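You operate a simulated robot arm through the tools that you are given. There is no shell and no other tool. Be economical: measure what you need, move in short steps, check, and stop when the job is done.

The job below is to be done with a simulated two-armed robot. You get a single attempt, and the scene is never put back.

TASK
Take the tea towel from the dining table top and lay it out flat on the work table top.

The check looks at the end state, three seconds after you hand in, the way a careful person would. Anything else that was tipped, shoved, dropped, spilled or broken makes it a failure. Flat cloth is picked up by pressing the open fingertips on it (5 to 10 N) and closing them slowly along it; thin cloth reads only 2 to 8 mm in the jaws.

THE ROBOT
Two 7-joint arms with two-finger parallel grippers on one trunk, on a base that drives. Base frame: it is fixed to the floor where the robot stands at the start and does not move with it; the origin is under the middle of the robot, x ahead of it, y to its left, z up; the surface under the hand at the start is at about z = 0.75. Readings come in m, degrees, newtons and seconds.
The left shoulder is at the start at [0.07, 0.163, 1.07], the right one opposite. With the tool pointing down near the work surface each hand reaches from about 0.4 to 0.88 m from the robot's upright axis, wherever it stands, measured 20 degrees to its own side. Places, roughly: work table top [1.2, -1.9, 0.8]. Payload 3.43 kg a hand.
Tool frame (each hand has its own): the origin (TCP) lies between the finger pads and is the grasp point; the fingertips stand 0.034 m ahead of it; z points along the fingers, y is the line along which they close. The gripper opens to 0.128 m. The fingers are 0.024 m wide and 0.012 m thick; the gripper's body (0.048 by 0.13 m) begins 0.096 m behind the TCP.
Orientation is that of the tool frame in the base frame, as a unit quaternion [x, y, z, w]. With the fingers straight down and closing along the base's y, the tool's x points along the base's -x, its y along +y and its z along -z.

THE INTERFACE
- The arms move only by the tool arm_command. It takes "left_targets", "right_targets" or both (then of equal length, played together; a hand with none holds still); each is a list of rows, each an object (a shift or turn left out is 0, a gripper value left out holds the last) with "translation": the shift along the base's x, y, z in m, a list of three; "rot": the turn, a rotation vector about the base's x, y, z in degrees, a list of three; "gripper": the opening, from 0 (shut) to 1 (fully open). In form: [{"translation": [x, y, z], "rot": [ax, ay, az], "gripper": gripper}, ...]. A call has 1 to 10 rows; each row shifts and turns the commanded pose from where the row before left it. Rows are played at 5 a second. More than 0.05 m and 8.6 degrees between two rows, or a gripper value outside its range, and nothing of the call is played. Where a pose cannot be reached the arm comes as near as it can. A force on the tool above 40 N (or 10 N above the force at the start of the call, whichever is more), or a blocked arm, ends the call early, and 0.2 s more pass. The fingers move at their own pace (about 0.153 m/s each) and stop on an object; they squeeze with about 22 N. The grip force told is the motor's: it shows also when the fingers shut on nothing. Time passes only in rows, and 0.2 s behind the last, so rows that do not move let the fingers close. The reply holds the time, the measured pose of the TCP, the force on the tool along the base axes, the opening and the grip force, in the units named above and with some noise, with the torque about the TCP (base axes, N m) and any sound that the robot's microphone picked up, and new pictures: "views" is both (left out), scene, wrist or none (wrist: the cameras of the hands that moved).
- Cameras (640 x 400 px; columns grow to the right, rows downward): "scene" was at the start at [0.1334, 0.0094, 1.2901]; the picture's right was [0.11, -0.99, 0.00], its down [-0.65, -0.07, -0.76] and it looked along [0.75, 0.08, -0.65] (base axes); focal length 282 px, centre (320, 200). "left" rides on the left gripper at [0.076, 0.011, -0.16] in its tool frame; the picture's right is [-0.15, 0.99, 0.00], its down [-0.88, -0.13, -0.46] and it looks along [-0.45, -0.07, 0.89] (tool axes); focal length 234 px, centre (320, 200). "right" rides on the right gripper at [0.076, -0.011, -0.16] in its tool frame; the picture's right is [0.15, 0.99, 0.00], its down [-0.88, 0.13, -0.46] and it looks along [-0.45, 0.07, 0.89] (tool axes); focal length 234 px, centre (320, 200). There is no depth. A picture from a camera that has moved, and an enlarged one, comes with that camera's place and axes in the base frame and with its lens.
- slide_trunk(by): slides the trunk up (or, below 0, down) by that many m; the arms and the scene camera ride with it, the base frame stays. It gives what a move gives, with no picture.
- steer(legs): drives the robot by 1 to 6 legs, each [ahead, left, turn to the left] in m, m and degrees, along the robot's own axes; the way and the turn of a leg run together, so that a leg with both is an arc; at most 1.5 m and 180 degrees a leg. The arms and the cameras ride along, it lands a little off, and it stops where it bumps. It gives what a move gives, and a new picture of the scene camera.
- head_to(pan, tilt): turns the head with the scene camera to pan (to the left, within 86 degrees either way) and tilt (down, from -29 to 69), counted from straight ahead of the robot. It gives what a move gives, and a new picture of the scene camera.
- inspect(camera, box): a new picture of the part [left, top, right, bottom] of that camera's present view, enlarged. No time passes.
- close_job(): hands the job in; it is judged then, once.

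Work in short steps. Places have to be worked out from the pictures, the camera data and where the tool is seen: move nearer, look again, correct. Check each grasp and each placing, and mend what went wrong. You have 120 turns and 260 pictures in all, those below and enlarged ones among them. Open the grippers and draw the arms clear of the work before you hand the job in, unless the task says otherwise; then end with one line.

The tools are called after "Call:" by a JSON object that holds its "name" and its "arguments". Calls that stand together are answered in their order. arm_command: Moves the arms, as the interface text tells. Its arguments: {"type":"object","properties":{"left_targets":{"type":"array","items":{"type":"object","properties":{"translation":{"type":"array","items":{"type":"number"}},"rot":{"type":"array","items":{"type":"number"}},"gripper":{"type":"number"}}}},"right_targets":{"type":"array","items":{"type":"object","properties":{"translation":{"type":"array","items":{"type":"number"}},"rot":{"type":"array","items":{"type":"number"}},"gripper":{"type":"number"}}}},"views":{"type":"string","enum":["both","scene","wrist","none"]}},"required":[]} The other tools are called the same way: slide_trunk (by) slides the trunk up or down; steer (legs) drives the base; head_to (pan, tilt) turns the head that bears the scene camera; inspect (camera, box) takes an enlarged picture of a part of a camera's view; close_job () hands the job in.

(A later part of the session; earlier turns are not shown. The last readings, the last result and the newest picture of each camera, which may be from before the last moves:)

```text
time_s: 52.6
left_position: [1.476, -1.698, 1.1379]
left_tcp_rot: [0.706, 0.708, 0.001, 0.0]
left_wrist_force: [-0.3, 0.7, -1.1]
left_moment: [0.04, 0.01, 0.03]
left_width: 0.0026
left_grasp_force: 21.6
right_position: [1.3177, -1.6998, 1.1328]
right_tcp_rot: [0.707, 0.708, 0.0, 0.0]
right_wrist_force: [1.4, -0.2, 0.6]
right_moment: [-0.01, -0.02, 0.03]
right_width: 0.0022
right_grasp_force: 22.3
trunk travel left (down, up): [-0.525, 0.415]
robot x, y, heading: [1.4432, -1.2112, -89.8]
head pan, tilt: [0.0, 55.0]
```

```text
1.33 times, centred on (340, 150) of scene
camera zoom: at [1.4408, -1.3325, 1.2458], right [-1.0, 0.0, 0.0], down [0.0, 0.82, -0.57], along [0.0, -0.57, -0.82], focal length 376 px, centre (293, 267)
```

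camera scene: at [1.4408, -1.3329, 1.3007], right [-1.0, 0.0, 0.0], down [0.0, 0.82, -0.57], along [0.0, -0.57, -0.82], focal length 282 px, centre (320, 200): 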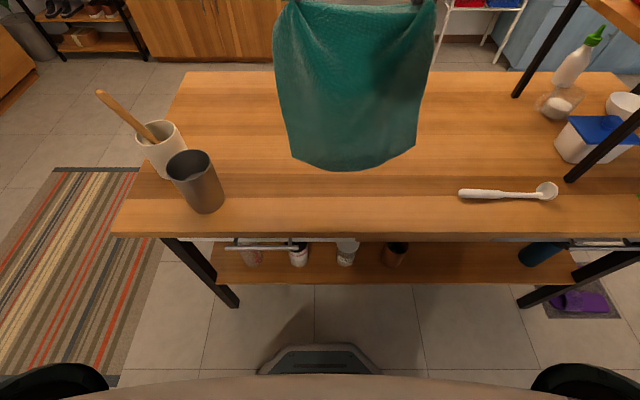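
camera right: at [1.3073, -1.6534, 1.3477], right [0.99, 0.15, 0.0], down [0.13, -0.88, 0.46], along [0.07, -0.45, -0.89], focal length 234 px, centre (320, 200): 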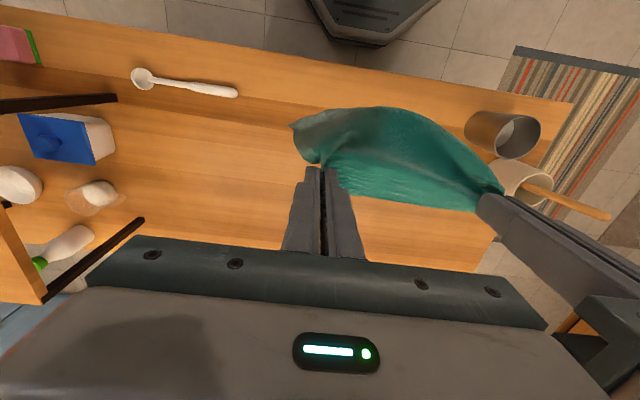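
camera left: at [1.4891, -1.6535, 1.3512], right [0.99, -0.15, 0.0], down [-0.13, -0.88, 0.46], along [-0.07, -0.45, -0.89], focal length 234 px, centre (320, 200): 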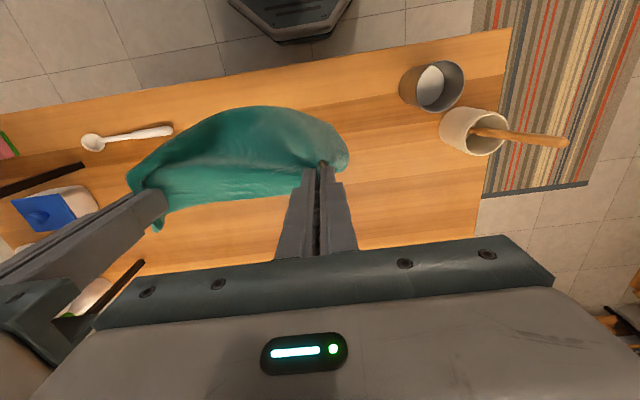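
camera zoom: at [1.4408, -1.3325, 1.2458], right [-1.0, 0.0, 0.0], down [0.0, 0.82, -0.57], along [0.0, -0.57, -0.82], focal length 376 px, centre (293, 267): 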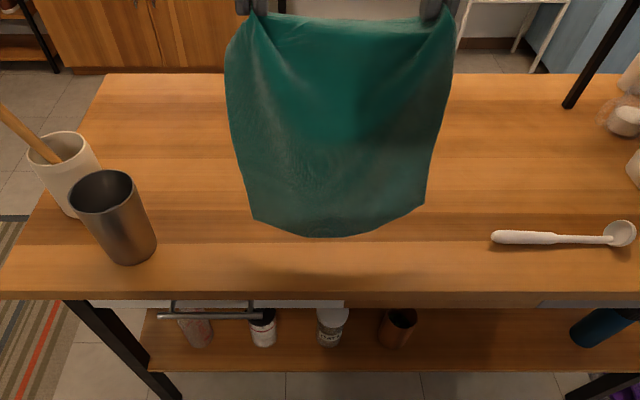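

The hem is just above the table. I begin laying: lower and move the hands away from the robot together.

Call:
{"name": "arm_command", "arguments": {"left_targets": [{"translation": [0, 0, -0.015]}, {"translation": [0, -0.01, -0.02]}, {"translation": [0, -0.02, -0.02]}, {"translation": [0, -0.025, -0.025]}, {"translation": [0, -0.025, -0.025]}], "right_targets": [{"translation": [0, 0, -0.015]}, {"translation": [0, -0.01, -0.02]}, {"translation": [0, -0.02, -0.02]}, {"translation": [0, -0.025, -0.025]}, {"translation": [0, -0.025, -0.025]}]}}

```text
time_s: 53.8
left_position: [1.4775, -1.7803, 1.032]
left_tcp_rot: [0.707, 0.707, 0.001, -0.001]
left_wrist_force: [0.9, 0.5, -0.9]
left_moment: [0.03, 0.02, 0.05]
left_width: 0.0026
left_grasp_force: 22.1
right_position: [1.318, -1.7807, 1.026]
right_tcp_rot: [0.707, 0.708, 0.0, 0.0]
right_wrist_force: [-0.3, -1.1, 0.1]
right_moment: [0.03, 0.0, 0.05]
right_width: 0.0025
right_grasp_force: 21.7
trunk travel left (down, up): [-0.525, 0.415]
robot x, y, heading: [1.4419, -1.2057, -90.0]
head pan, tilt: [0.0, 55.0]
camera scene: at [1.4407, -1.3347, 1.2456], right [-1.0, 0.0, 0.0], down [0.0, 0.82, -0.57], along [0.0, -0.57, -0.82], focal length 282 px, centre (320, 200)
camera right: at [1.3075, -1.706, 1.1856], right [0.99, 0.15, 0.0], down [0.13, -0.88, 0.45], along [0.07, -0.45, -0.89], focal length 234 px, centre (320, 200)
camera left: at [1.4906, -1.7053, 1.1922], right [0.99, -0.14, 0.0], down [-0.13, -0.88, 0.45], along [-0.07, -0.45, -0.89], focal length 234 px, centre (320, 200)
```

scene: 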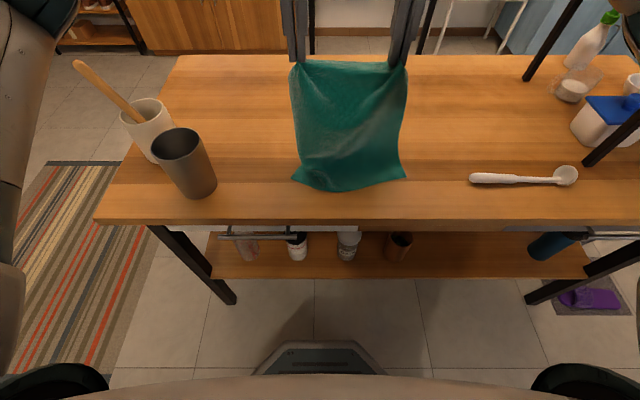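
right: 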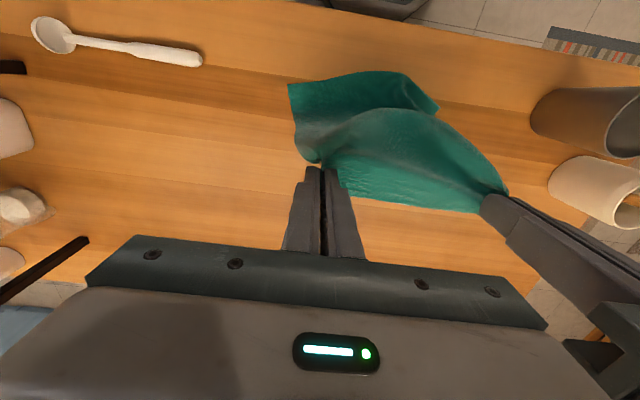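
left: 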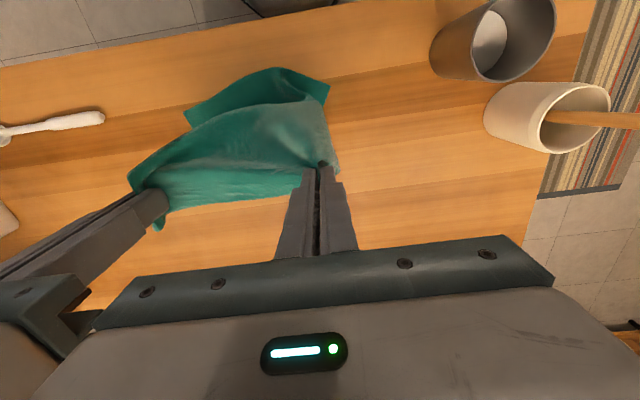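

The hem lies at y≈−1.68 and the towel is laying out well. I continue.

Call:
{"name": "arm_command", "arguments": {"left_targets": [{"translation": [0, -0.03, -0.025]}, {"translation": [0, -0.03, -0.025]}, {"translation": [0, -0.03, -0.025]}, {"translation": [0, -0.025, -0.025]}], "right_targets": [{"translation": [0, -0.03, -0.024]}, {"translation": [0, -0.03, -0.024]}, {"translation": [0, -0.03, -0.024]}, {"translation": [0, -0.025, -0.024]}]}}

```text
time_s: 54.8
left_position: [1.4764, -1.8941, 0.9305]
left_tcp_rot: [0.706, 0.708, 0.001, -0.001]
left_wrist_force: [-0.3, -0.4, -0.9]
left_moment: [0.01, 0.02, 0.0]
left_width: 0.0026
left_grasp_force: 22.4
right_position: [1.32, -1.8955, 0.932]
right_tcp_rot: [0.707, 0.707, 0.0, 0.0]
right_wrist_force: [-0.7, -0.2, -0.4]
right_moment: [0.03, -0.03, 0.01]
right_width: 0.0024
right_grasp_force: 22.0
trunk travel left (down, up): [-0.525, 0.415]
robot x, y, heading: [1.4417, -1.2117, -89.8]
head pan, tilt: [0.0, 55.0]
camera scene: at [1.4408, -1.3345, 1.2456], right [-1.0, 0.0, 0.0], down [0.0, 0.82, -0.57], along [0.0, -0.57, -0.82], focal length 282 px, centre (320, 200)
camera right: at [1.309, -1.8209, 1.0919], right [0.99, 0.15, 0.0], down [0.13, -0.88, 0.46], along [0.07, -0.45, -0.89], focal length 234 px, centre (320, 200)
camera left: at [1.4898, -1.8186, 1.09], right [0.99, -0.15, 0.0], down [-0.13, -0.88, 0.45], along [-0.07, -0.45, -0.89], focal length 234 px, centre (320, 200)
```

scene: 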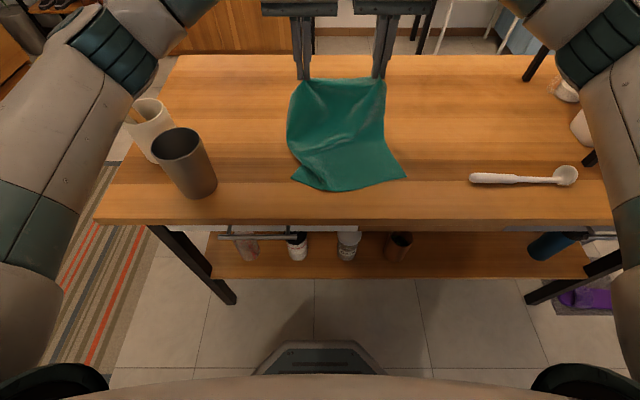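
right: 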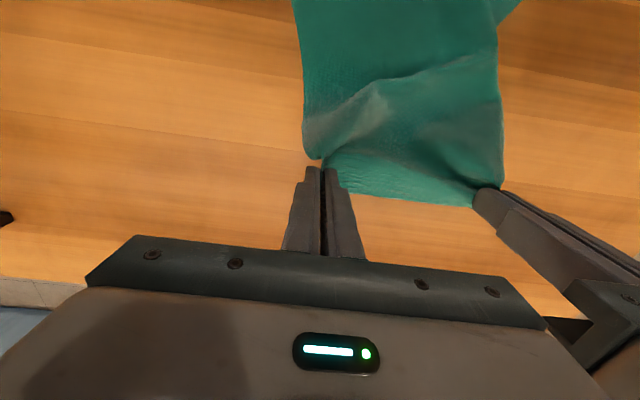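
left: 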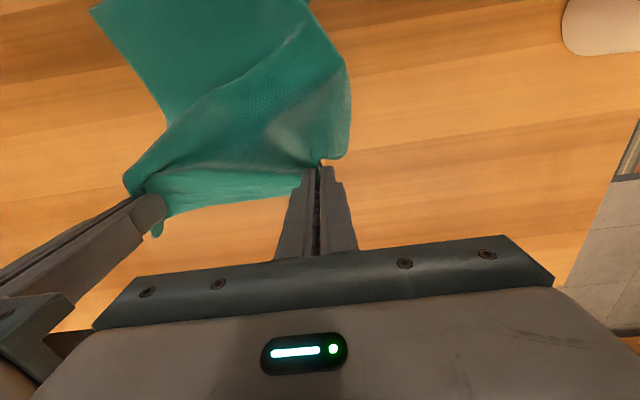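

The left arm's elbow region comes close to the spoon in the utensil holder; I look closely.

Call:
{"name": "inspect", "arguments": {"camera": "scene", "box": [40, 0, 260, 220]}}

Call:
{"name": "head_to", "arguments": {"pan": 30, "tilt": 45}}

```text
1.82 times, centred on (150, 110) of scene
camera zoom: at [1.4408, -1.3345, 1.2456], right [-1.0, 0.0, 0.0], down [0.0, 0.82, -0.57], along [0.0, -0.57, -0.82], focal length 513 px, centre (629, 364)
```

zoom: 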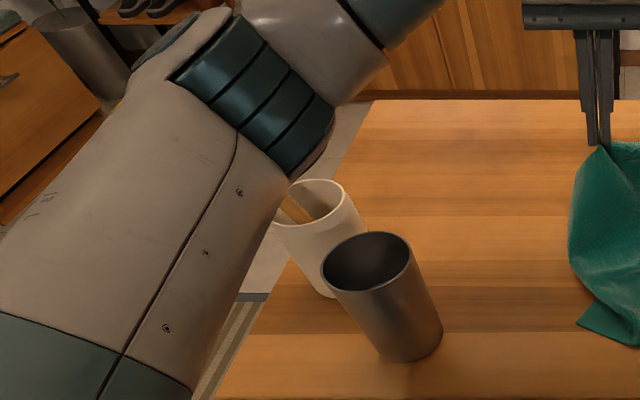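

```text
time_s: 55.8
left_position: [1.4772, -1.8929, 0.9324]
left_tcp_rot: [0.706, 0.708, 0.0, 0.0]
left_wrist_force: [-0.1, 0.3, 0.5]
left_moment: [-0.03, 0.01, 0.01]
left_width: 0.0027
left_grasp_force: 21.8
right_position: [1.3196, -1.8938, 0.9339]
right_tcp_rot: [0.706, 0.708, 0.001, -0.001]
right_wrist_force: [-0.1, 0.8, 0.4]
right_moment: [0.02, -0.01, 0.02]
right_width: 0.0025
right_grasp_force: 22.0
trunk travel left (down, up): [-0.525, 0.415]
robot x, y, heading: [1.4444, -1.2111, -90.0]
head pan, tilt: [30.0, 45.0]
camera scene: at [1.4814, -1.3313, 1.2591], right [-0.87, -0.5, 0.0], down [-0.35, 0.61, -0.71], along [0.35, -0.61, -0.71], focal length 282 px, centre (320, 200)
```

scene: 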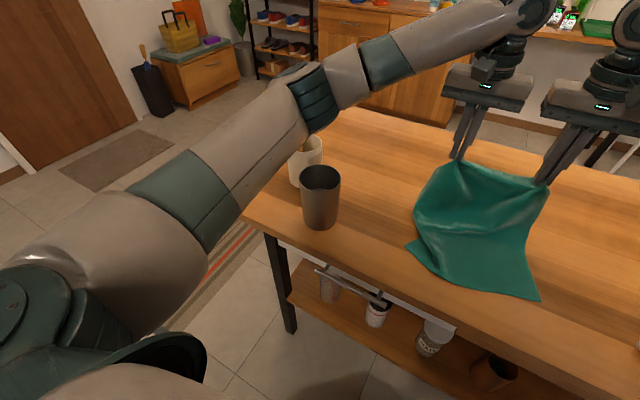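

The elbow hovers just by the spoon handle; raising the trunk lifts the elbow away. I raise 0.07, then bring the hands down to compensate.

Call:
{"name": "slide_trunk", "arguments": {"by": 0.07}}

Call:
{"name": "arm_command", "arguments": {"left_targets": [{"translation": [0, -0.01, -0.025]}, {"translation": [0, -0.01, -0.025]}, {"translation": [0, -0.01, -0.02]}], "right_targets": [{"translation": [0, -0.01, -0.025]}, {"translation": [0, -0.01, -0.025]}, {"translation": [0, -0.01, -0.02]}], "views": "scene"}}

```text
time_s: 56.8
left_position: [1.4771, -1.8922, 1.0017]
left_tcp_rot: [0.706, 0.708, 0.0, 0.0]
left_wrist_force: [-0.5, -0.7, 0.4]
left_moment: [0.02, 0.06, 0.02]
left_width: 0.0024
left_grasp_force: 22.5
right_position: [1.3188, -1.8944, 1.0035]
right_tcp_rot: [0.707, 0.708, 0.0, -0.001]
right_wrist_force: [0.4, -0.1, 0.3]
right_moment: [-0.05, 0.03, 0.01]
right_width: 0.0024
right_grasp_force: 22.0
trunk travel left (down, up): [-0.595, 0.345]
robot x, y, heading: [1.4409, -1.2146, -89.7]
head pan, tilt: [30.0, 45.0]
```

```text
time_s: 57.6
left_position: [1.4779, -1.924, 0.9307]
left_tcp_rot: [0.706, 0.708, 0.0, 0.0]
left_wrist_force: [0.1, -0.1, 0.4]
left_moment: [0.05, 0.0, 0.05]
left_width: 0.0027
left_grasp_force: 22.2
right_position: [1.3207, -1.9246, 0.9315]
right_tcp_rot: [0.707, 0.707, 0.0, 0.0]
right_wrist_force: [-1.0, 0.6, -1.1]
right_moment: [0.0, 0.04, 0.01]
right_width: 0.0023
right_grasp_force: 21.8
trunk travel left (down, up): [-0.595, 0.345]
robot x, y, heading: [1.4415, -1.2111, -89.7]
head pan, tilt: [30.0, 45.0]
camera scene: at [1.4817, -1.3323, 1.3291], right [-0.87, -0.5, 0.0], down [-0.35, 0.61, -0.71], along [0.35, -0.61, -0.71], focal length 282 px, centre (320, 200)
```

scene: 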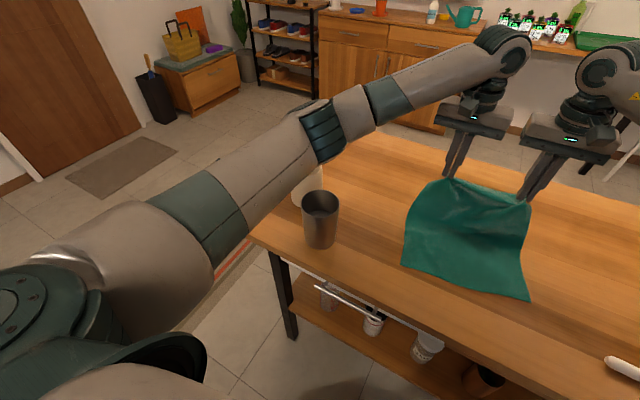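

Good, more clearance. I raise another 0.07 and compensate again, moving forward.

Call:
{"name": "slide_trunk", "arguments": {"by": 0.07}}

Call:
{"name": "arm_command", "arguments": {"left_targets": [{"translation": [0, -0.005, -0.03]}, {"translation": [0, -0.01, -0.03]}, {"translation": [0, -0.01, -0.03]}, {"translation": [0, -0.01, -0.025]}], "right_targets": [{"translation": [0, -0.005, -0.03]}, {"translation": [0, -0.01, -0.03]}, {"translation": [0, -0.01, -0.03]}, {"translation": [0, -0.01, -0.025]}]}}

```text
time_s: 58.7
left_position: [1.4784, -1.9227, 1.0031]
left_tcp_rot: [0.706, 0.708, 0.0, 0.0]
left_wrist_force: [-0.1, -0.2, -0.7]
left_moment: [0.02, -0.02, 0.0]
left_width: 0.0025
left_grasp_force: 21.8
right_position: [1.3203, -1.9241, 1.0021]
right_tcp_rot: [0.707, 0.708, -0.001, 0.001]
right_wrist_force: [-0.3, -0.3, -0.4]
right_moment: [-0.04, -0.03, 0.04]
right_width: 0.0021
right_grasp_force: 22.3
trunk travel left (down, up): [-0.665, 0.275]
robot x, y, heading: [1.4432, -1.2103, -89.7]
head pan, tilt: [30.0, 45.0]
```

```text
time_s: 59.7
left_position: [1.4774, -1.9581, 0.8856]
left_tcp_rot: [0.708, 0.707, 0.001, 0.0]
left_wrist_force: [-0.2, -0.2, 0.1]
left_moment: [0.0, 0.0, 0.0]
left_width: 0.0026
left_grasp_force: 22.2
right_position: [1.3218, -1.9581, 0.8861]
right_tcp_rot: [0.706, 0.708, 0.001, -0.001]
right_wrist_force: [0.0, -0.3, -0.7]
right_moment: [0.0, -0.03, 0.04]
right_width: 0.0025
right_grasp_force: 22.7
trunk travel left (down, up): [-0.665, 0.275]
robot x, y, heading: [1.4417, -1.2088, -90.1]
head pan, tilt: [30.0, 45.0]
camera scene: at [1.481, -1.3326, 1.3991], right [-0.87, -0.5, 0.0], down [-0.35, 0.61, -0.71], along [0.35, -0.61, -0.71], focal length 282 px, centre (320, 200)
camera right: at [1.3104, -1.884, 1.0457], right [0.99, 0.15, 0.0], down [0.13, -0.88, 0.46], along [0.07, -0.45, -0.89], focal length 234 px, centre (320, 200)
camera left: at [1.4902, -1.883, 1.0448], right [0.99, -0.15, 0.0], down [-0.13, -0.88, 0.45], along [-0.07, -0.45, -0.89], focal length 234 px, centre (320, 200)
```

scene: 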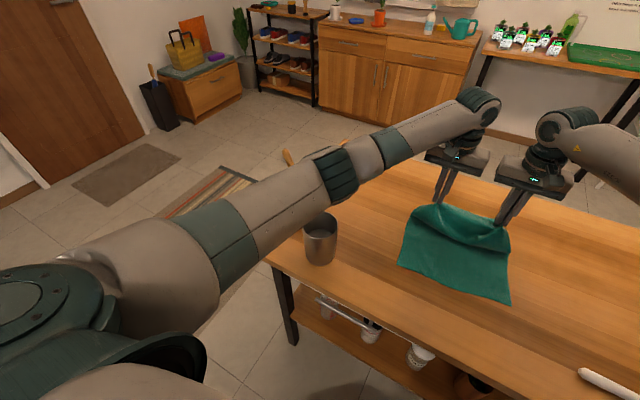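
right: 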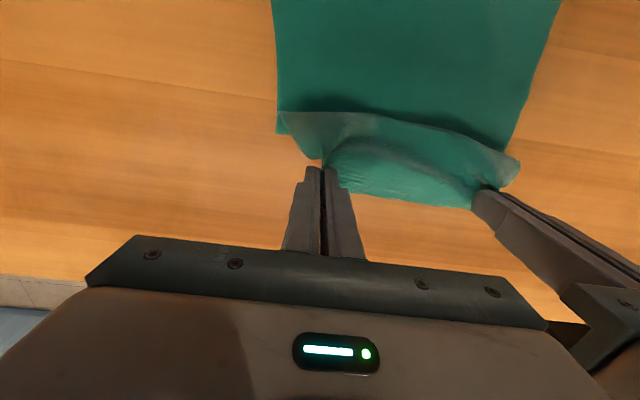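
left: 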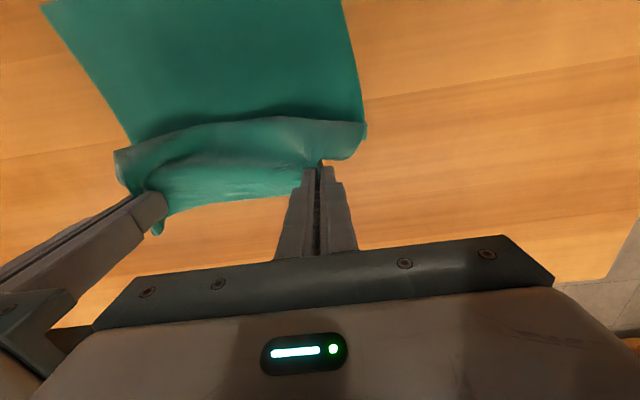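

Only the last few centimetres are still in the air; the front hem slid to y≈−1.77, so the hands need to reach y≈−2.06. I continue forward and down.

Call:
{"name": "arm_command", "arguments": {"left_targets": [{"translation": [0, -0.02, -0.01]}, {"translation": [0, -0.02, -0.01]}, {"translation": [0, -0.02, -0.008]}], "right_targets": [{"translation": [0, -0.02, -0.01]}, {"translation": [0, -0.02, -0.01]}, {"translation": [0, -0.02, -0.008]}]}}

```text
time_s: 60.5
left_position: [1.4746, -2.0151, 0.8587]
left_tcp_rot: [0.707, 0.707, 0.0, 0.001]
left_wrist_force: [-0.3, 0.1, -0.7]
left_moment: [0.02, -0.01, 0.03]
left_width: 0.0026
left_grasp_force: 21.7
right_position: [1.3196, -2.0172, 0.8599]
right_tcp_rot: [0.707, 0.708, 0.0, 0.001]
right_wrist_force: [0.7, 0.0, 0.0]
right_moment: [-0.04, -0.01, -0.01]
right_width: 0.0025
right_grasp_force: 22.1
trunk travel left (down, up): [-0.665, 0.275]
robot x, y, heading: [1.4427, -1.2171, -89.9]
head pan, tilt: [30.0, 45.0]
camera scene: at [1.4802, -1.3305, 1.3992], right [-0.87, -0.5, 0.0], down [-0.35, 0.61, -0.71], along [0.35, -0.61, -0.71], focal length 282 px, centre (320, 200)
camera right: at [1.3082, -1.9432, 1.0195], right [0.99, 0.15, 0.0], down [0.13, -0.88, 0.46], along [0.07, -0.45, -0.89], focal length 234 px, centre (320, 200)
camera left: at [1.4901, -1.9399, 1.0185], right [0.99, -0.15, 0.0], down [-0.13, -0.88, 0.46], along [-0.07, -0.45, -0.89], focal length 234 px, centre (320, 200)
```

scene: 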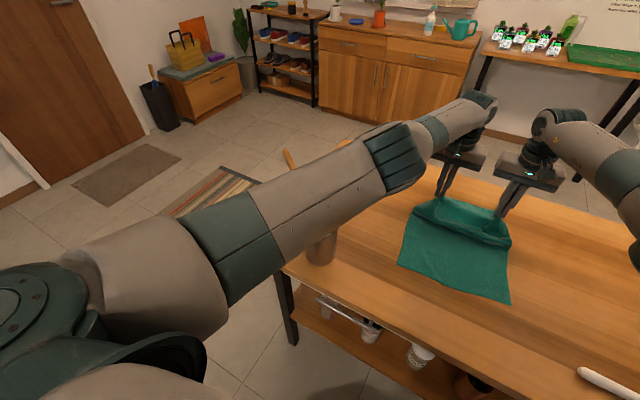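
right: 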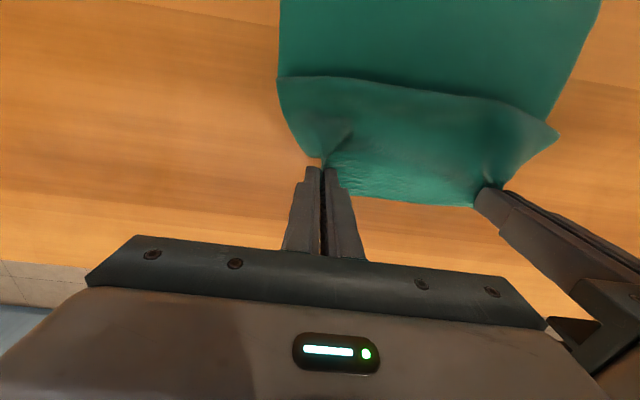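
left: 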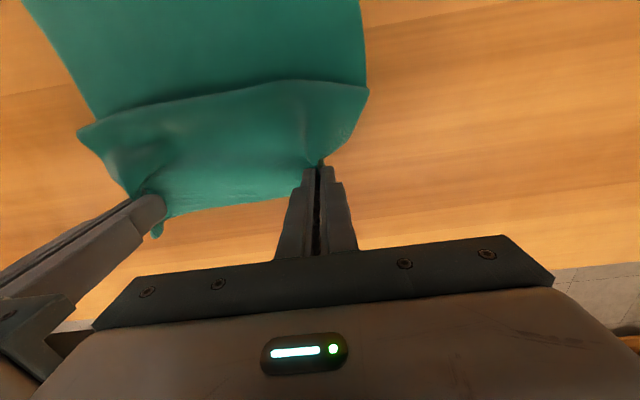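

A soft fold remains facing the robot; hands must go ~6–7 cm further. I drive ahead a little (base clearance is ~0.1 m) with the hands raised slightly.

Call:
{"name": "arm_command", "arguments": {"left_targets": [{"translation": [0, -0.01, 0.02]}], "right_targets": [{"translation": [0, -0.01, 0.02]}], "views": "none"}}

Call:
{"name": "steer", "arguments": {"legs": [[0.05, 0, 0]]}}

Call:
{"name": "inspect", "arguments": {"camera": "left", "box": [0, 0, 640, 400]}}

```text
time_s: 60.9
left_position: [1.4809, -2.0173, 0.8787]
left_tcp_rot: [0.706, 0.708, -0.002, -0.001]
left_wrist_force: [-0.4, -0.2, 0.5]
left_moment: [-0.02, 0.02, 0.01]
left_width: 0.0025
left_grasp_force: 22.1
left hand out of reach, approached as far as the arm can: row 1
right_position: [1.3209, -2.0267, 0.8805]
right_tcp_rot: [0.707, 0.708, 0.0, 0.001]
right_wrist_force: [0.0, -0.5, -0.7]
right_moment: [-0.03, 0.04, 0.0]
right_width: 0.0024
right_grasp_force: 21.2
trunk travel left (down, up): [-0.665, 0.275]
robot x, y, heading: [1.4397, -1.2033, -89.9]
head pan, tilt: [30.0, 45.0]
```

```text
time_s: 61.8
left_position: [1.4798, -2.0657, 0.8805]
left_tcp_rot: [0.706, 0.708, -0.002, 0.001]
left_wrist_force: [-0.7, -0.8, -0.5]
left_moment: [-0.02, 0.03, 0.0]
left_width: 0.0027
left_grasp_force: 22.1
right_position: [1.3209, -2.0764, 0.882]
right_tcp_rot: [0.706, 0.708, -0.001, 0.0]
right_wrist_force: [-0.7, 0.7, -0.2]
right_moment: [-0.02, 0.0, 0.01]
right_width: 0.0027
right_grasp_force: 21.8
trunk travel left (down, up): [-0.665, 0.275]
robot x, y, heading: [1.4407, -1.257, -89.7]
head pan, tilt: [30.0, 45.0]
camera scene: at [1.4817, -1.3791, 1.3995], right [-0.87, -0.5, 0.0], down [-0.35, 0.61, -0.71], along [0.35, -0.61, -0.71], focal length 282 px, centre (320, 200)
```

scene: 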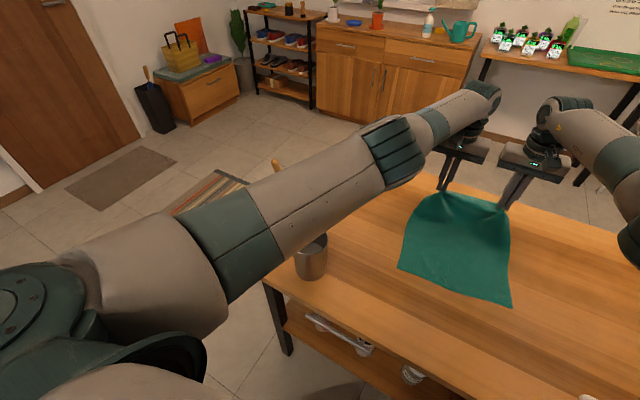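

```text
1.00 times, centred on (320, 200) of left (not enlarged: the box is as wide or as high as the picture)
camera zoom: at [1.4929, -1.9909, 1.0396], right [0.99, -0.14, 0.0], down [-0.13, -0.88, 0.46], along [-0.07, -0.45, -0.89], focal length 234 px, centre (320, 200)
```

zoom: 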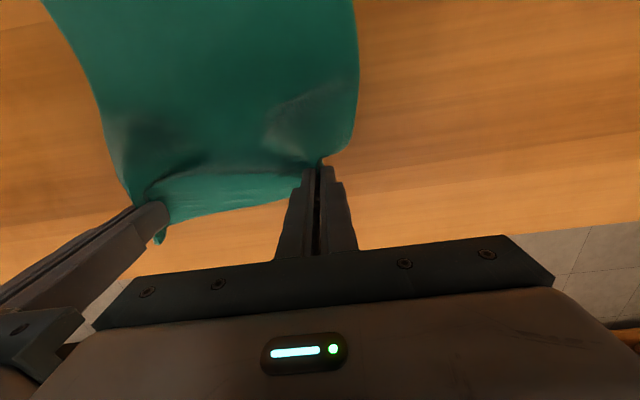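

The fold opened out. I lower by the trunk (keeping the arms' reach) so the held edge comes almost to the table.

Call:
{"name": "slide_trunk", "arguments": {"by": -0.035}}

Call:
{"name": "inspect", "arguments": {"camera": "left", "box": [0, 0, 400, 250]}}

Call:
{"name": "inspect", "arguments": {"camera": "right", "box": [240, 0, 640, 250]}}

```text
time_s: 62.6
left_position: [1.4801, -2.0669, 0.8452]
left_tcp_rot: [0.707, 0.708, -0.001, 0.001]
left_wrist_force: [0.0, 0.2, 0.9]
left_moment: [-0.01, 0.01, 0.03]
left_width: 0.0023
left_grasp_force: 22.1
right_position: [1.3214, -2.078, 0.8469]
right_tcp_rot: [0.706, 0.708, -0.001, 0.0]
right_wrist_force: [0.0, 0.2, 0.3]
right_moment: [0.01, -0.05, 0.03]
right_width: 0.0025
right_grasp_force: 22.3
trunk travel left (down, up): [-0.63, 0.31]
robot x, y, heading: [1.4403, -1.263, -90.0]
head pan, tilt: [30.0, 45.0]
```

```text
1.60 times, centred on (200, 125) of left
camera zoom: at [1.4928, -1.9914, 1.0042], right [0.99, -0.14, 0.0], down [-0.13, -0.88, 0.46], along [-0.07, -0.45, -0.89], focal length 375 px, centre (512, 320)
```

zoom: 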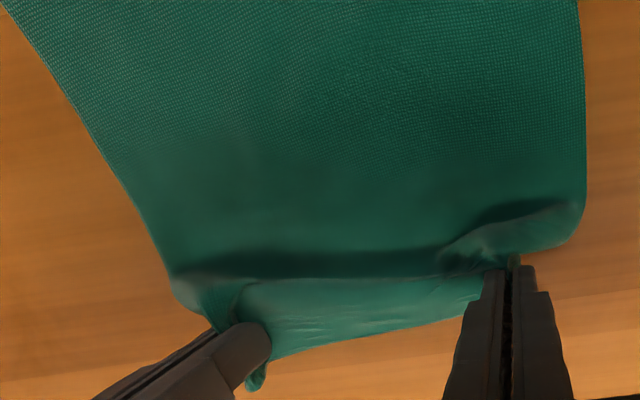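

```text
1.60 times, centred on (440, 125) of right
camera zoom: at [1.3103, -2.0019, 1.0054], right [0.99, 0.15, 0.0], down [0.13, -0.88, 0.46], along [0.07, -0.45, -0.89], focal length 375 px, centre (128, 320)
```

zoom: 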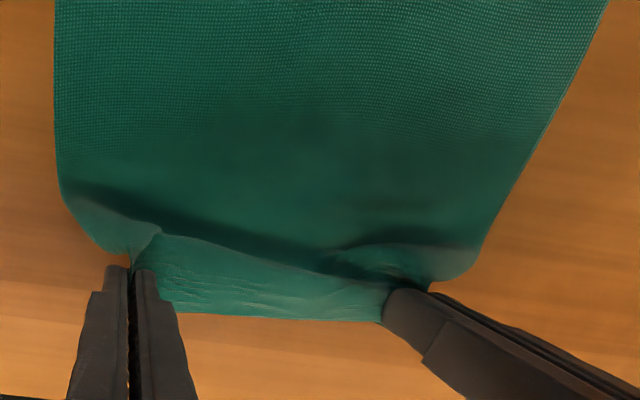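

Nearly flat. I ease 2 cm further forward to draw out the last slack, then lower to touch.

Call:
{"name": "steer", "arguments": {"legs": [[0.02, 0, 0]]}}

Call:
{"name": "slide_trunk", "arguments": {"by": -0.01}}

Call:
{"name": "inspect", "arguments": {"camera": "left", "box": [0, 0, 400, 250]}}

```text
time_s: 63.4
left_position: [1.4788, -2.0855, 0.8463]
left_tcp_rot: [0.706, 0.708, -0.002, 0.001]
left_wrist_force: [-0.6, -0.9, 0.5]
left_moment: [0.01, -0.01, 0.02]
left_width: 0.0026
left_grasp_force: 21.6
right_position: [1.3216, -2.0956, 0.8466]
right_tcp_rot: [0.707, 0.708, -0.001, 0.001]
right_wrist_force: [0.7, 0.2, 0.7]
right_moment: [0.01, -0.03, 0.04]
right_width: 0.0025
right_grasp_force: 21.7
trunk travel left (down, up): [-0.63, 0.31]
robot x, y, heading: [1.4411, -1.2798, -89.9]
head pan, tilt: [30.0, 45.0]
camera scene: at [1.4817, -1.3978, 1.3645], right [-0.87, -0.5, 0.0], down [-0.35, 0.61, -0.71], along [0.35, -0.61, -0.71], focal length 282 px, centre (320, 200)
```

scene: 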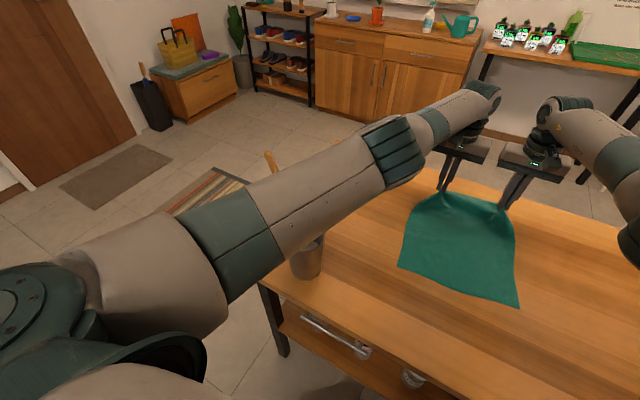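

```text
time_s: 64.0
left_position: [1.48, -2.0867, 0.8333]
left_tcp_rot: [0.707, 0.708, 0.0, 0.0]
left_wrist_force: [0.6, -0.3, 0.2]
left_moment: [0.0, -0.02, 0.02]
left_width: 0.0025
left_grasp_force: 22.2
right_position: [1.3205, -2.0972, 0.8351]
right_tcp_rot: [0.708, 0.707, -0.001, 0.0]
right_wrist_force: [0.4, -0.2, -0.7]
right_moment: [0.01, 0.0, 0.03]
right_width: 0.0023
right_grasp_force: 22.0
trunk travel left (down, up): [-0.62, 0.32]
robot x, y, heading: [1.4373, -1.2781, -90.0]
head pan, tilt: [30.0, 45.0]
```

```text
1.60 times, centred on (200, 125) of left
camera zoom: at [1.4928, -2.0116, 0.9936], right [0.99, -0.15, 0.0], down [-0.13, -0.88, 0.46], along [-0.07, -0.45, -0.89], focal length 375 px, centre (512, 320)
```

zoom: 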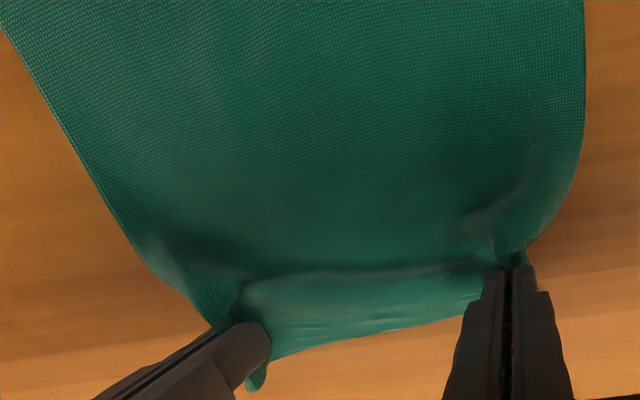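

Still no contact force, so the top is a bit lower. I lower in small steps to touch.

Call:
{"name": "arm_command", "arguments": {"left_targets": [{"translation": [0, 0, -0.004]}, {"translation": [0, 0, -0.004]}], "right_targets": [{"translation": [0, 0, -0.005]}, {"translation": [0, 0, -0.005]}], "views": "none"}}

```text
time_s: 64.6
left_position: [1.4798, -2.0859, 0.8262]
left_tcp_rot: [0.707, 0.707, 0.0, 0.0]
left_wrist_force: [-0.2, -1.0, 0.8]
left_moment: [-0.01, 0.0, 0.01]
left_width: 0.0023
left_grasp_force: 21.6
right_position: [1.3209, -2.0951, 0.826]
right_tcp_rot: [0.706, 0.708, 0.0, 0.0]
right_wrist_force: [0.3, 0.4, 1.7]
right_moment: [0.01, -0.01, 0.01]
right_width: 0.0022
right_grasp_force: 22.3
trunk travel left (down, up): [-0.62, 0.32]
robot x, y, heading: [1.4443, -1.2808, -89.8]
head pan, tilt: [30.0, 45.0]
```

Call:
{"name": "arm_command", "arguments": {"left_targets": [{"translation": [0, 0, -0.003]}, {"translation": [0, 0, -0.002]}], "right_targets": [{"translation": [0, 0, -0.002]}, {"translation": [0, 0, -0.002]}], "views": "none"}}

```text
time_s: 65.2
left_position: [1.4797, -2.0873, 0.822]
left_tcp_rot: [0.706, 0.708, -0.001, 0.0]
left_wrist_force: [0.6, 0.0, 0.6]
left_moment: [0.0, 0.03, 0.04]
left_width: 0.0023
left_grasp_force: 21.9
right_position: [1.3215, -2.0952, 0.822]
right_tcp_rot: [0.707, 0.707, 0.0, 0.0]
right_wrist_force: [0.0, 0.5, -0.6]
right_moment: [-0.01, 0.0, 0.03]
right_width: 0.0027
right_grasp_force: 22.5
trunk travel left (down, up): [-0.62, 0.32]
robot x, y, heading: [1.4399, -1.2791, -89.7]
head pan, tilt: [30.0, 45.0]
```

No contact yet (z 0.822); I keep lowering.

Call:
{"name": "arm_command", "arguments": {"left_targets": [{"translation": [0, 0, -0.003]}, {"translation": [0, 0, -0.003]}, {"translation": [0, 0, -0.003]}, {"translation": [0, 0, -0.003]}], "right_targets": [{"translation": [0, 0, -0.003]}, {"translation": [0, 0, -0.003]}, {"translation": [0, 0, -0.003]}, {"translation": [0, 0, -0.003]}], "views": "wrist"}}

```text
time_s: 66.2
left_position: [1.4807, -2.0835, 0.815]
left_tcp_rot: [0.707, 0.707, -0.003, 0.002]
left_wrist_force: [-0.6, -3.6, 13.7]
left_moment: [-0.22, -0.01, -0.01]
left_width: 0.0024
left_grasp_force: 21.9
left hand out of reach, approached as far as the arm can: row 4
right_position: [1.3213, -2.0969, 0.8155]
right_tcp_rot: [0.705, 0.709, -0.003, 0.002]
right_wrist_force: [1.0, -2.9, 17.7]
right_moment: [-0.17, -0.16, -0.02]
right_width: 0.0023
right_grasp_force: 21.7
trunk travel left (down, up): [-0.62, 0.32]
robot x, y, heading: [1.442, -1.28, -90.0]
head pan, tilt: [30.0, 45.0]
camera right: at [1.3107, -2.0206, 0.9742], right [0.99, 0.15, 0.0], down [0.13, -0.88, 0.46], along [0.07, -0.46, -0.89], focal length 234 px, centre (320, 200)
camera left: at [1.4936, -2.0063, 0.9744], right [0.99, -0.15, 0.0], down [-0.13, -0.88, 0.46], along [-0.07, -0.46, -0.89], focal length 234 px, centre (320, 200)
```

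right: 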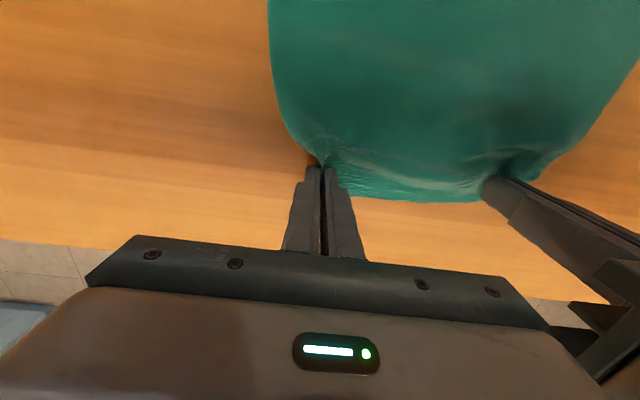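
left: 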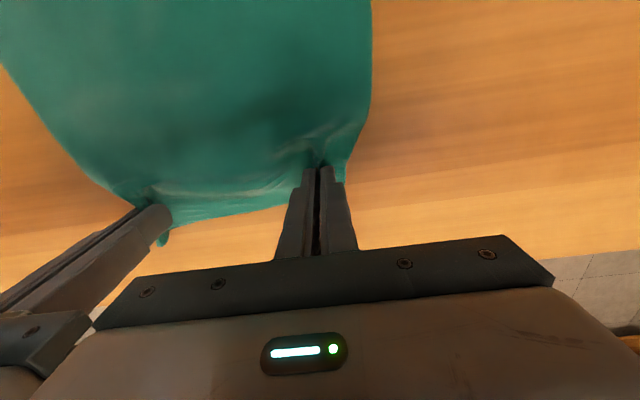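

Contact (table top ≈0.782). I ease the pressure and open the fingers slowly along the table so the gather is spread flat.

Call:
{"name": "arm_command", "arguments": {"left_targets": [{"translation": [0, 0, 0.002]}, {"gripper": 0.05}, {"gripper": 0.1}, {"gripper": 0.16}, {"gripper": 0.22}, {"gripper": 0.28}, {"gripper": 0.34}, {"gripper": 0.4}, {}], "right_targets": [{"translation": [0, 0, 0.002]}, {"gripper": 0.05}, {"gripper": 0.1}, {"gripper": 0.16}, {"gripper": 0.22}, {"gripper": 0.28}, {"gripper": 0.34}, {"gripper": 0.4}, {}], "views": "wrist"}}

```text
time_s: 68.2
left_position: [1.4814, -2.0807, 0.8151]
left_tcp_rot: [0.707, 0.707, -0.002, 0.002]
left_wrist_force: [-3.3, -0.2, 11.4]
left_moment: [-0.06, -0.11, -0.03]
left_width: 0.0476
left_grasp_force: 0.0
right_position: [1.3214, -2.0944, 0.8151]
right_tcp_rot: [0.707, 0.708, -0.002, 0.003]
right_wrist_force: [-5.7, 1.1, 20.0]
right_moment: [-0.05, -0.46, 0.02]
right_width: 0.0483
right_grasp_force: 0.0
trunk travel left (down, up): [-0.62, 0.32]
robot x, y, heading: [1.4391, -1.2806, -89.8]
head pan, tilt: [30.0, 45.0]
camera right: at [1.3102, -2.0194, 0.9744], right [0.99, 0.15, 0.0], down [0.13, -0.88, 0.46], along [0.07, -0.45, -0.89], focal length 234 px, centre (320, 200)
camera left: at [1.4933, -2.0051, 0.9747], right [0.99, -0.15, 0.0], down [-0.13, -0.88, 0.46], along [-0.07, -0.45, -0.89], focal length 234 px, centre (320, 200)
```

right: 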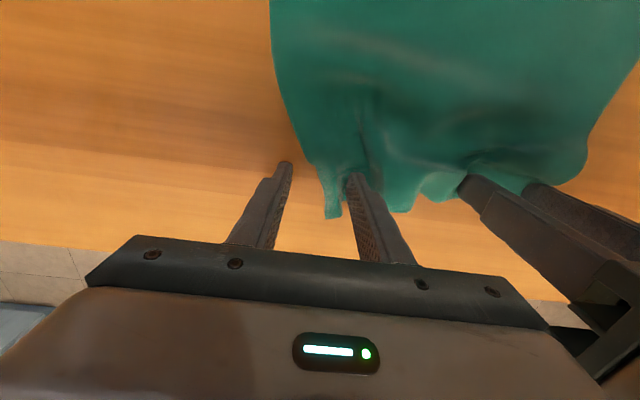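
left: 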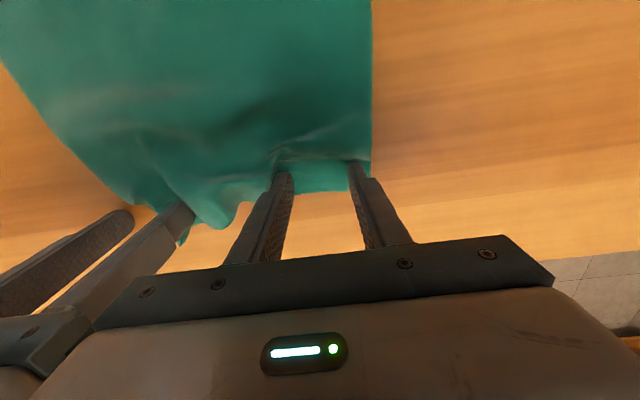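

Released; some waves remain at the right/middle. I lift the hands and take a look from above.

Call:
{"name": "arm_command", "arguments": {"left_targets": [{"translation": [0, 0, 0.02]}, {"translation": [0, 0, 0.05]}, {"translation": [0, 0, 0.05]}], "right_targets": [{"translation": [0, 0, 0.02]}, {"translation": [0, 0, 0.05]}, {"translation": [0, 0, 0.05]}], "views": "wrist"}}

Call:
{"name": "head_to", "arguments": {"pan": 3, "tilt": 55}}

Call:
{"name": "inspect", "arguments": {"camera": "scene", "box": [200, 20, 440, 240]}}

```text
time_s: 69.0
left_position: [1.4817, -2.0826, 0.9314]
left_tcp_rot: [0.706, 0.708, 0.0, 0.001]
left_wrist_force: [0.3, 0.1, -0.1]
left_moment: [-0.03, 0.04, -0.01]
left_width: 0.0512
left_grasp_force: 0.0
right_position: [1.3219, -2.0961, 0.9331]
right_tcp_rot: [0.706, 0.708, -0.001, 0.0]
right_wrist_force: [0.0, -0.2, 0.2]
right_moment: [-0.04, -0.02, 0.01]
right_width: 0.051
right_grasp_force: 0.0
trunk travel left (down, up): [-0.62, 0.32]
robot x, y, heading: [1.4386, -1.2804, -90.1]
head pan, tilt: [30.0, 45.0]
camera right: at [1.3117, -2.022, 1.0928], right [0.99, 0.15, 0.0], down [0.13, -0.88, 0.46], along [0.07, -0.45, -0.89], focal length 234 px, centre (320, 200)
camera left: at [1.4946, -2.0075, 1.0913], right [0.99, -0.14, 0.0], down [-0.13, -0.88, 0.46], along [-0.07, -0.45, -0.89], focal length 234 px, centre (320, 200)
```

right: 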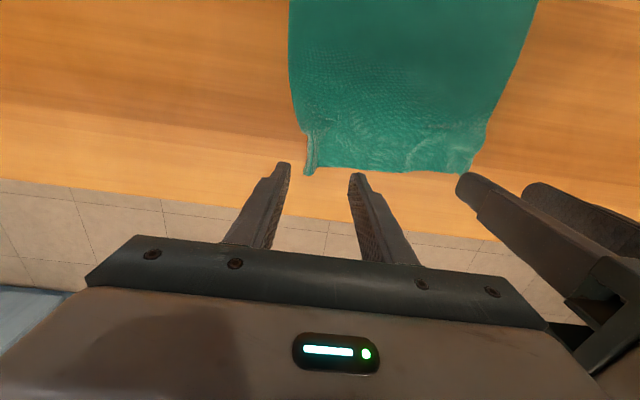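
left: 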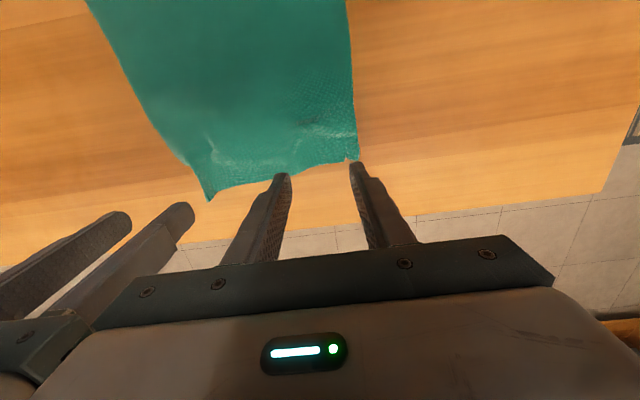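

```text
time_s: 69.9
left_position: [1.4813, -2.0842, 0.931]
left_tcp_rot: [0.706, 0.708, 0.0, 0.0]
left_wrist_force: [-0.2, -0.6, -0.1]
left_moment: [0.0, -0.05, -0.01]
left_width: 0.0513
left_grasp_force: 0.1
right_position: [1.322, -2.0987, 0.9329]
right_tcp_rot: [0.706, 0.708, -0.001, 0.001]
right_wrist_force: [-1.2, -0.5, -0.4]
right_moment: [0.0, 0.0, -0.01]
right_width: 0.0512
right_grasp_force: 0.0
trunk travel left (down, up): [-0.62, 0.32]
robot x, y, heading: [1.4444, -1.2783, -89.8]
head pan, tilt: [3.0, 55.0]
camera scene: at [1.4448, -1.4013, 1.3408], right [-1.0, -0.05, 0.0], down [-0.04, 0.82, -0.57], along [0.03, -0.57, -0.82], focal length 282 px, centre (320, 200)
```

scene: 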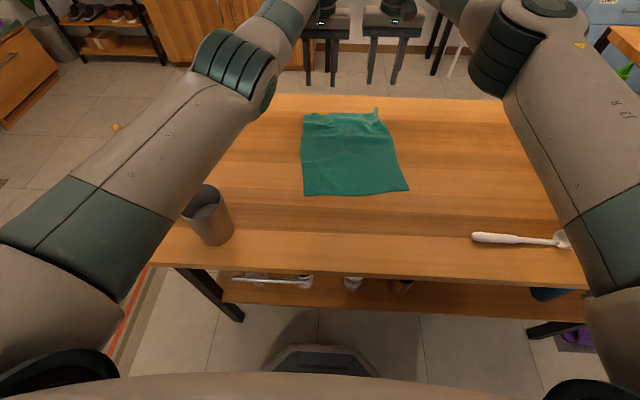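

```text
1.82 times, centred on (320, 130) of scene
camera zoom: at [1.4448, -1.4013, 1.3408], right [-1.0, -0.05, 0.0], down [-0.04, 0.82, -0.57], along [0.03, -0.57, -0.82], focal length 513 px, centre (320, 327)
```

zoom: 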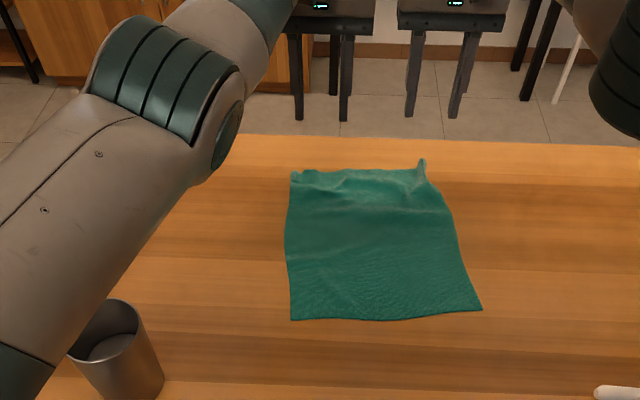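

Mostly flat; the far right corner has a small gather and the far edge is ~3.5 cm short. I zoom in on it.

Call:
{"name": "inspect", "arguments": {"camera": "right", "box": [260, 60, 520, 200]}}

Call:
{"name": "inspect", "arguments": {"camera": "left", "box": [140, 60, 400, 220]}}

```text
2.46 times, centred on (390, 130) of right
camera zoom: at [1.3112, -2.0229, 1.092], right [0.99, 0.15, 0.0], down [0.13, -0.88, 0.46], along [0.07, -0.45, -0.89], focal length 576 px, centre (148, 372)
```

zoom: 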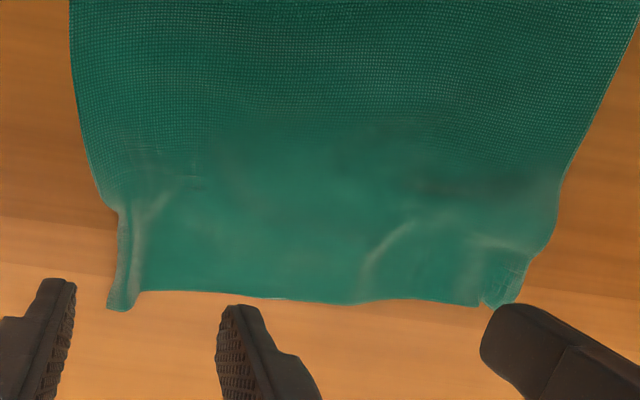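

```text
2.46 times, centred on (270, 140) of left
camera zoom: at [1.494, -2.0083, 1.0906], right [0.99, -0.15, 0.0], down [-0.13, -0.88, 0.46], along [-0.07, -0.45, -0.89], focal length 576 px, centre (443, 348)
```

zoom: 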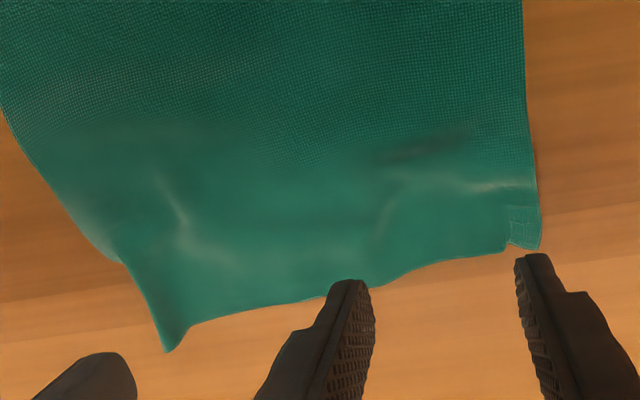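

I'll smooth it: closed fingertips press lightly and drag outward, left as an anchor at its corner, right sweeping the right corner outward.

Call:
{"name": "arm_command", "arguments": {"left_targets": [{"translation": [0.008, 0.003, -0.03], "gripper": 0}, {"translation": [0, 0, -0.04]}, {"translation": [0, 0, -0.035]}], "right_targets": [{"translation": [0.024, 0.005, -0.03], "gripper": 0}, {"translation": [0, 0, -0.04]}, {"translation": [0, 0, -0.037]}], "views": "wrist"}}

```text
time_s: 70.7
left_position: [1.4895, -2.0805, 0.825]
left_tcp_rot: [0.706, 0.708, -0.001, -0.001]
left_wrist_force: [-0.2, -0.3, 0.5]
left_moment: [-0.02, 0.06, -0.02]
left_width: 0.0
left_grasp_force: 22.0
right_position: [1.3463, -2.0946, 0.8234]
right_tcp_rot: [0.707, 0.708, 0.0, 0.0]
right_wrist_force: [0.1, -0.1, 0.8]
right_moment: [0.02, 0.0, -0.01]
right_width: 0.0
right_grasp_force: 21.9
trunk travel left (down, up): [-0.62, 0.32]
robot x, y, heading: [1.4399, -1.2786, -89.7]
head pan, tilt: [3.0, 55.0]
camera right: at [1.3356, -2.0189, 0.9837], right [0.99, 0.15, 0.0], down [0.13, -0.88, 0.46], along [0.07, -0.45, -0.89], focal length 234 px, centre (320, 200)
camera left: at [1.503, -2.0058, 0.9842], right [0.99, -0.15, 0.0], down [-0.13, -0.88, 0.46], along [-0.07, -0.45, -0.89], focal length 234 px, centre (320, 200)
```

right: 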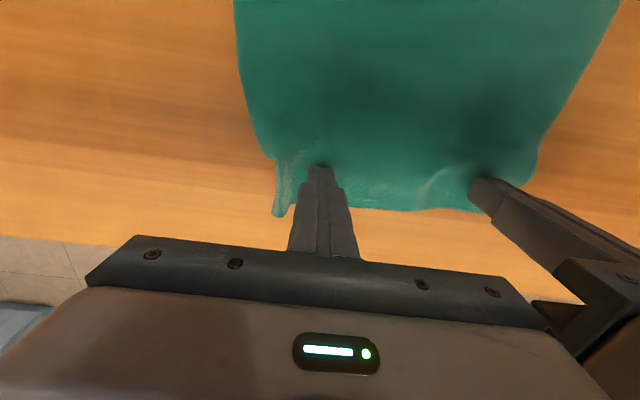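
left: 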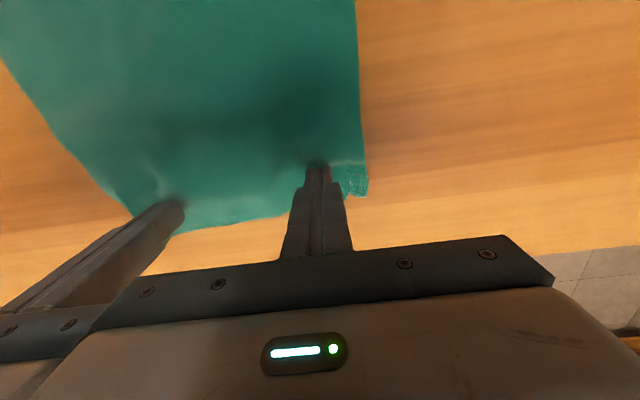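

Positions are good. I press down and drag outward with both.

Call:
{"name": "arm_command", "arguments": {"left_targets": [{"translation": [0, 0, -0.005]}, {"translation": [0, 0, -0.004]}, {"translation": [0.003, 0, 0]}, {"translation": [0.003, 0, 0]}, {"translation": [0.003, 0, 0]}, {"translation": [0.003, 0, 0]}, {}, {}], "right_targets": [{"translation": [0, 0, -0.004]}, {"translation": [0, 0, -0.004]}, {"translation": [-0.008, 0, 0]}, {"translation": [-0.008, 0, 0]}, {"translation": [-0.008, 0, 0]}, {"translation": [-0.008, 0, 0]}, {"translation": [-0.008, 0, 0]}, {"translation": [-0.006, 0, 0]}], "views": "wrist"}}

```text
time_s: 72.5
left_position: [1.5006, -2.0812, 0.8168]
left_tcp_rot: [0.706, 0.708, 0.0, 0.001]
left_wrist_force: [-0.7, -0.8, -1.5]
left_moment: [-0.04, 0.0, -0.01]
left_width: 0.0
left_grasp_force: 22.1
right_position: [1.2989, -2.0917, 0.8163]
right_tcp_rot: [0.707, 0.708, 0.0, 0.0]
right_wrist_force: [-0.2, 0.2, -0.2]
right_moment: [-0.01, 0.0, 0.0]
right_width: 0.0
right_grasp_force: 22.3
trunk travel left (down, up): [-0.62, 0.32]
robot x, y, heading: [1.4488, -1.2786, -90.0]
head pan, tilt: [3.0, 55.0]
camera right: at [1.2881, -2.0176, 0.9761], right [0.99, 0.15, 0.0], down [0.13, -0.88, 0.46], along [0.07, -0.45, -0.89], focal length 234 px, centre (320, 200)
camera left: at [1.5138, -2.0058, 0.9766], right [0.99, -0.15, 0.0], down [-0.13, -0.88, 0.46], along [-0.07, -0.45, -0.89], focal length 234 px, centre (320, 200)
```

right: 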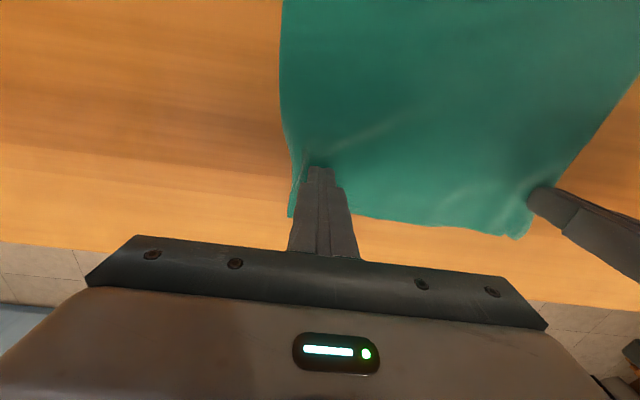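
left: 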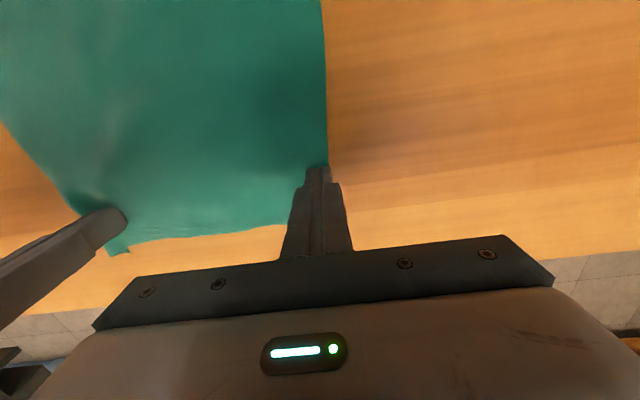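

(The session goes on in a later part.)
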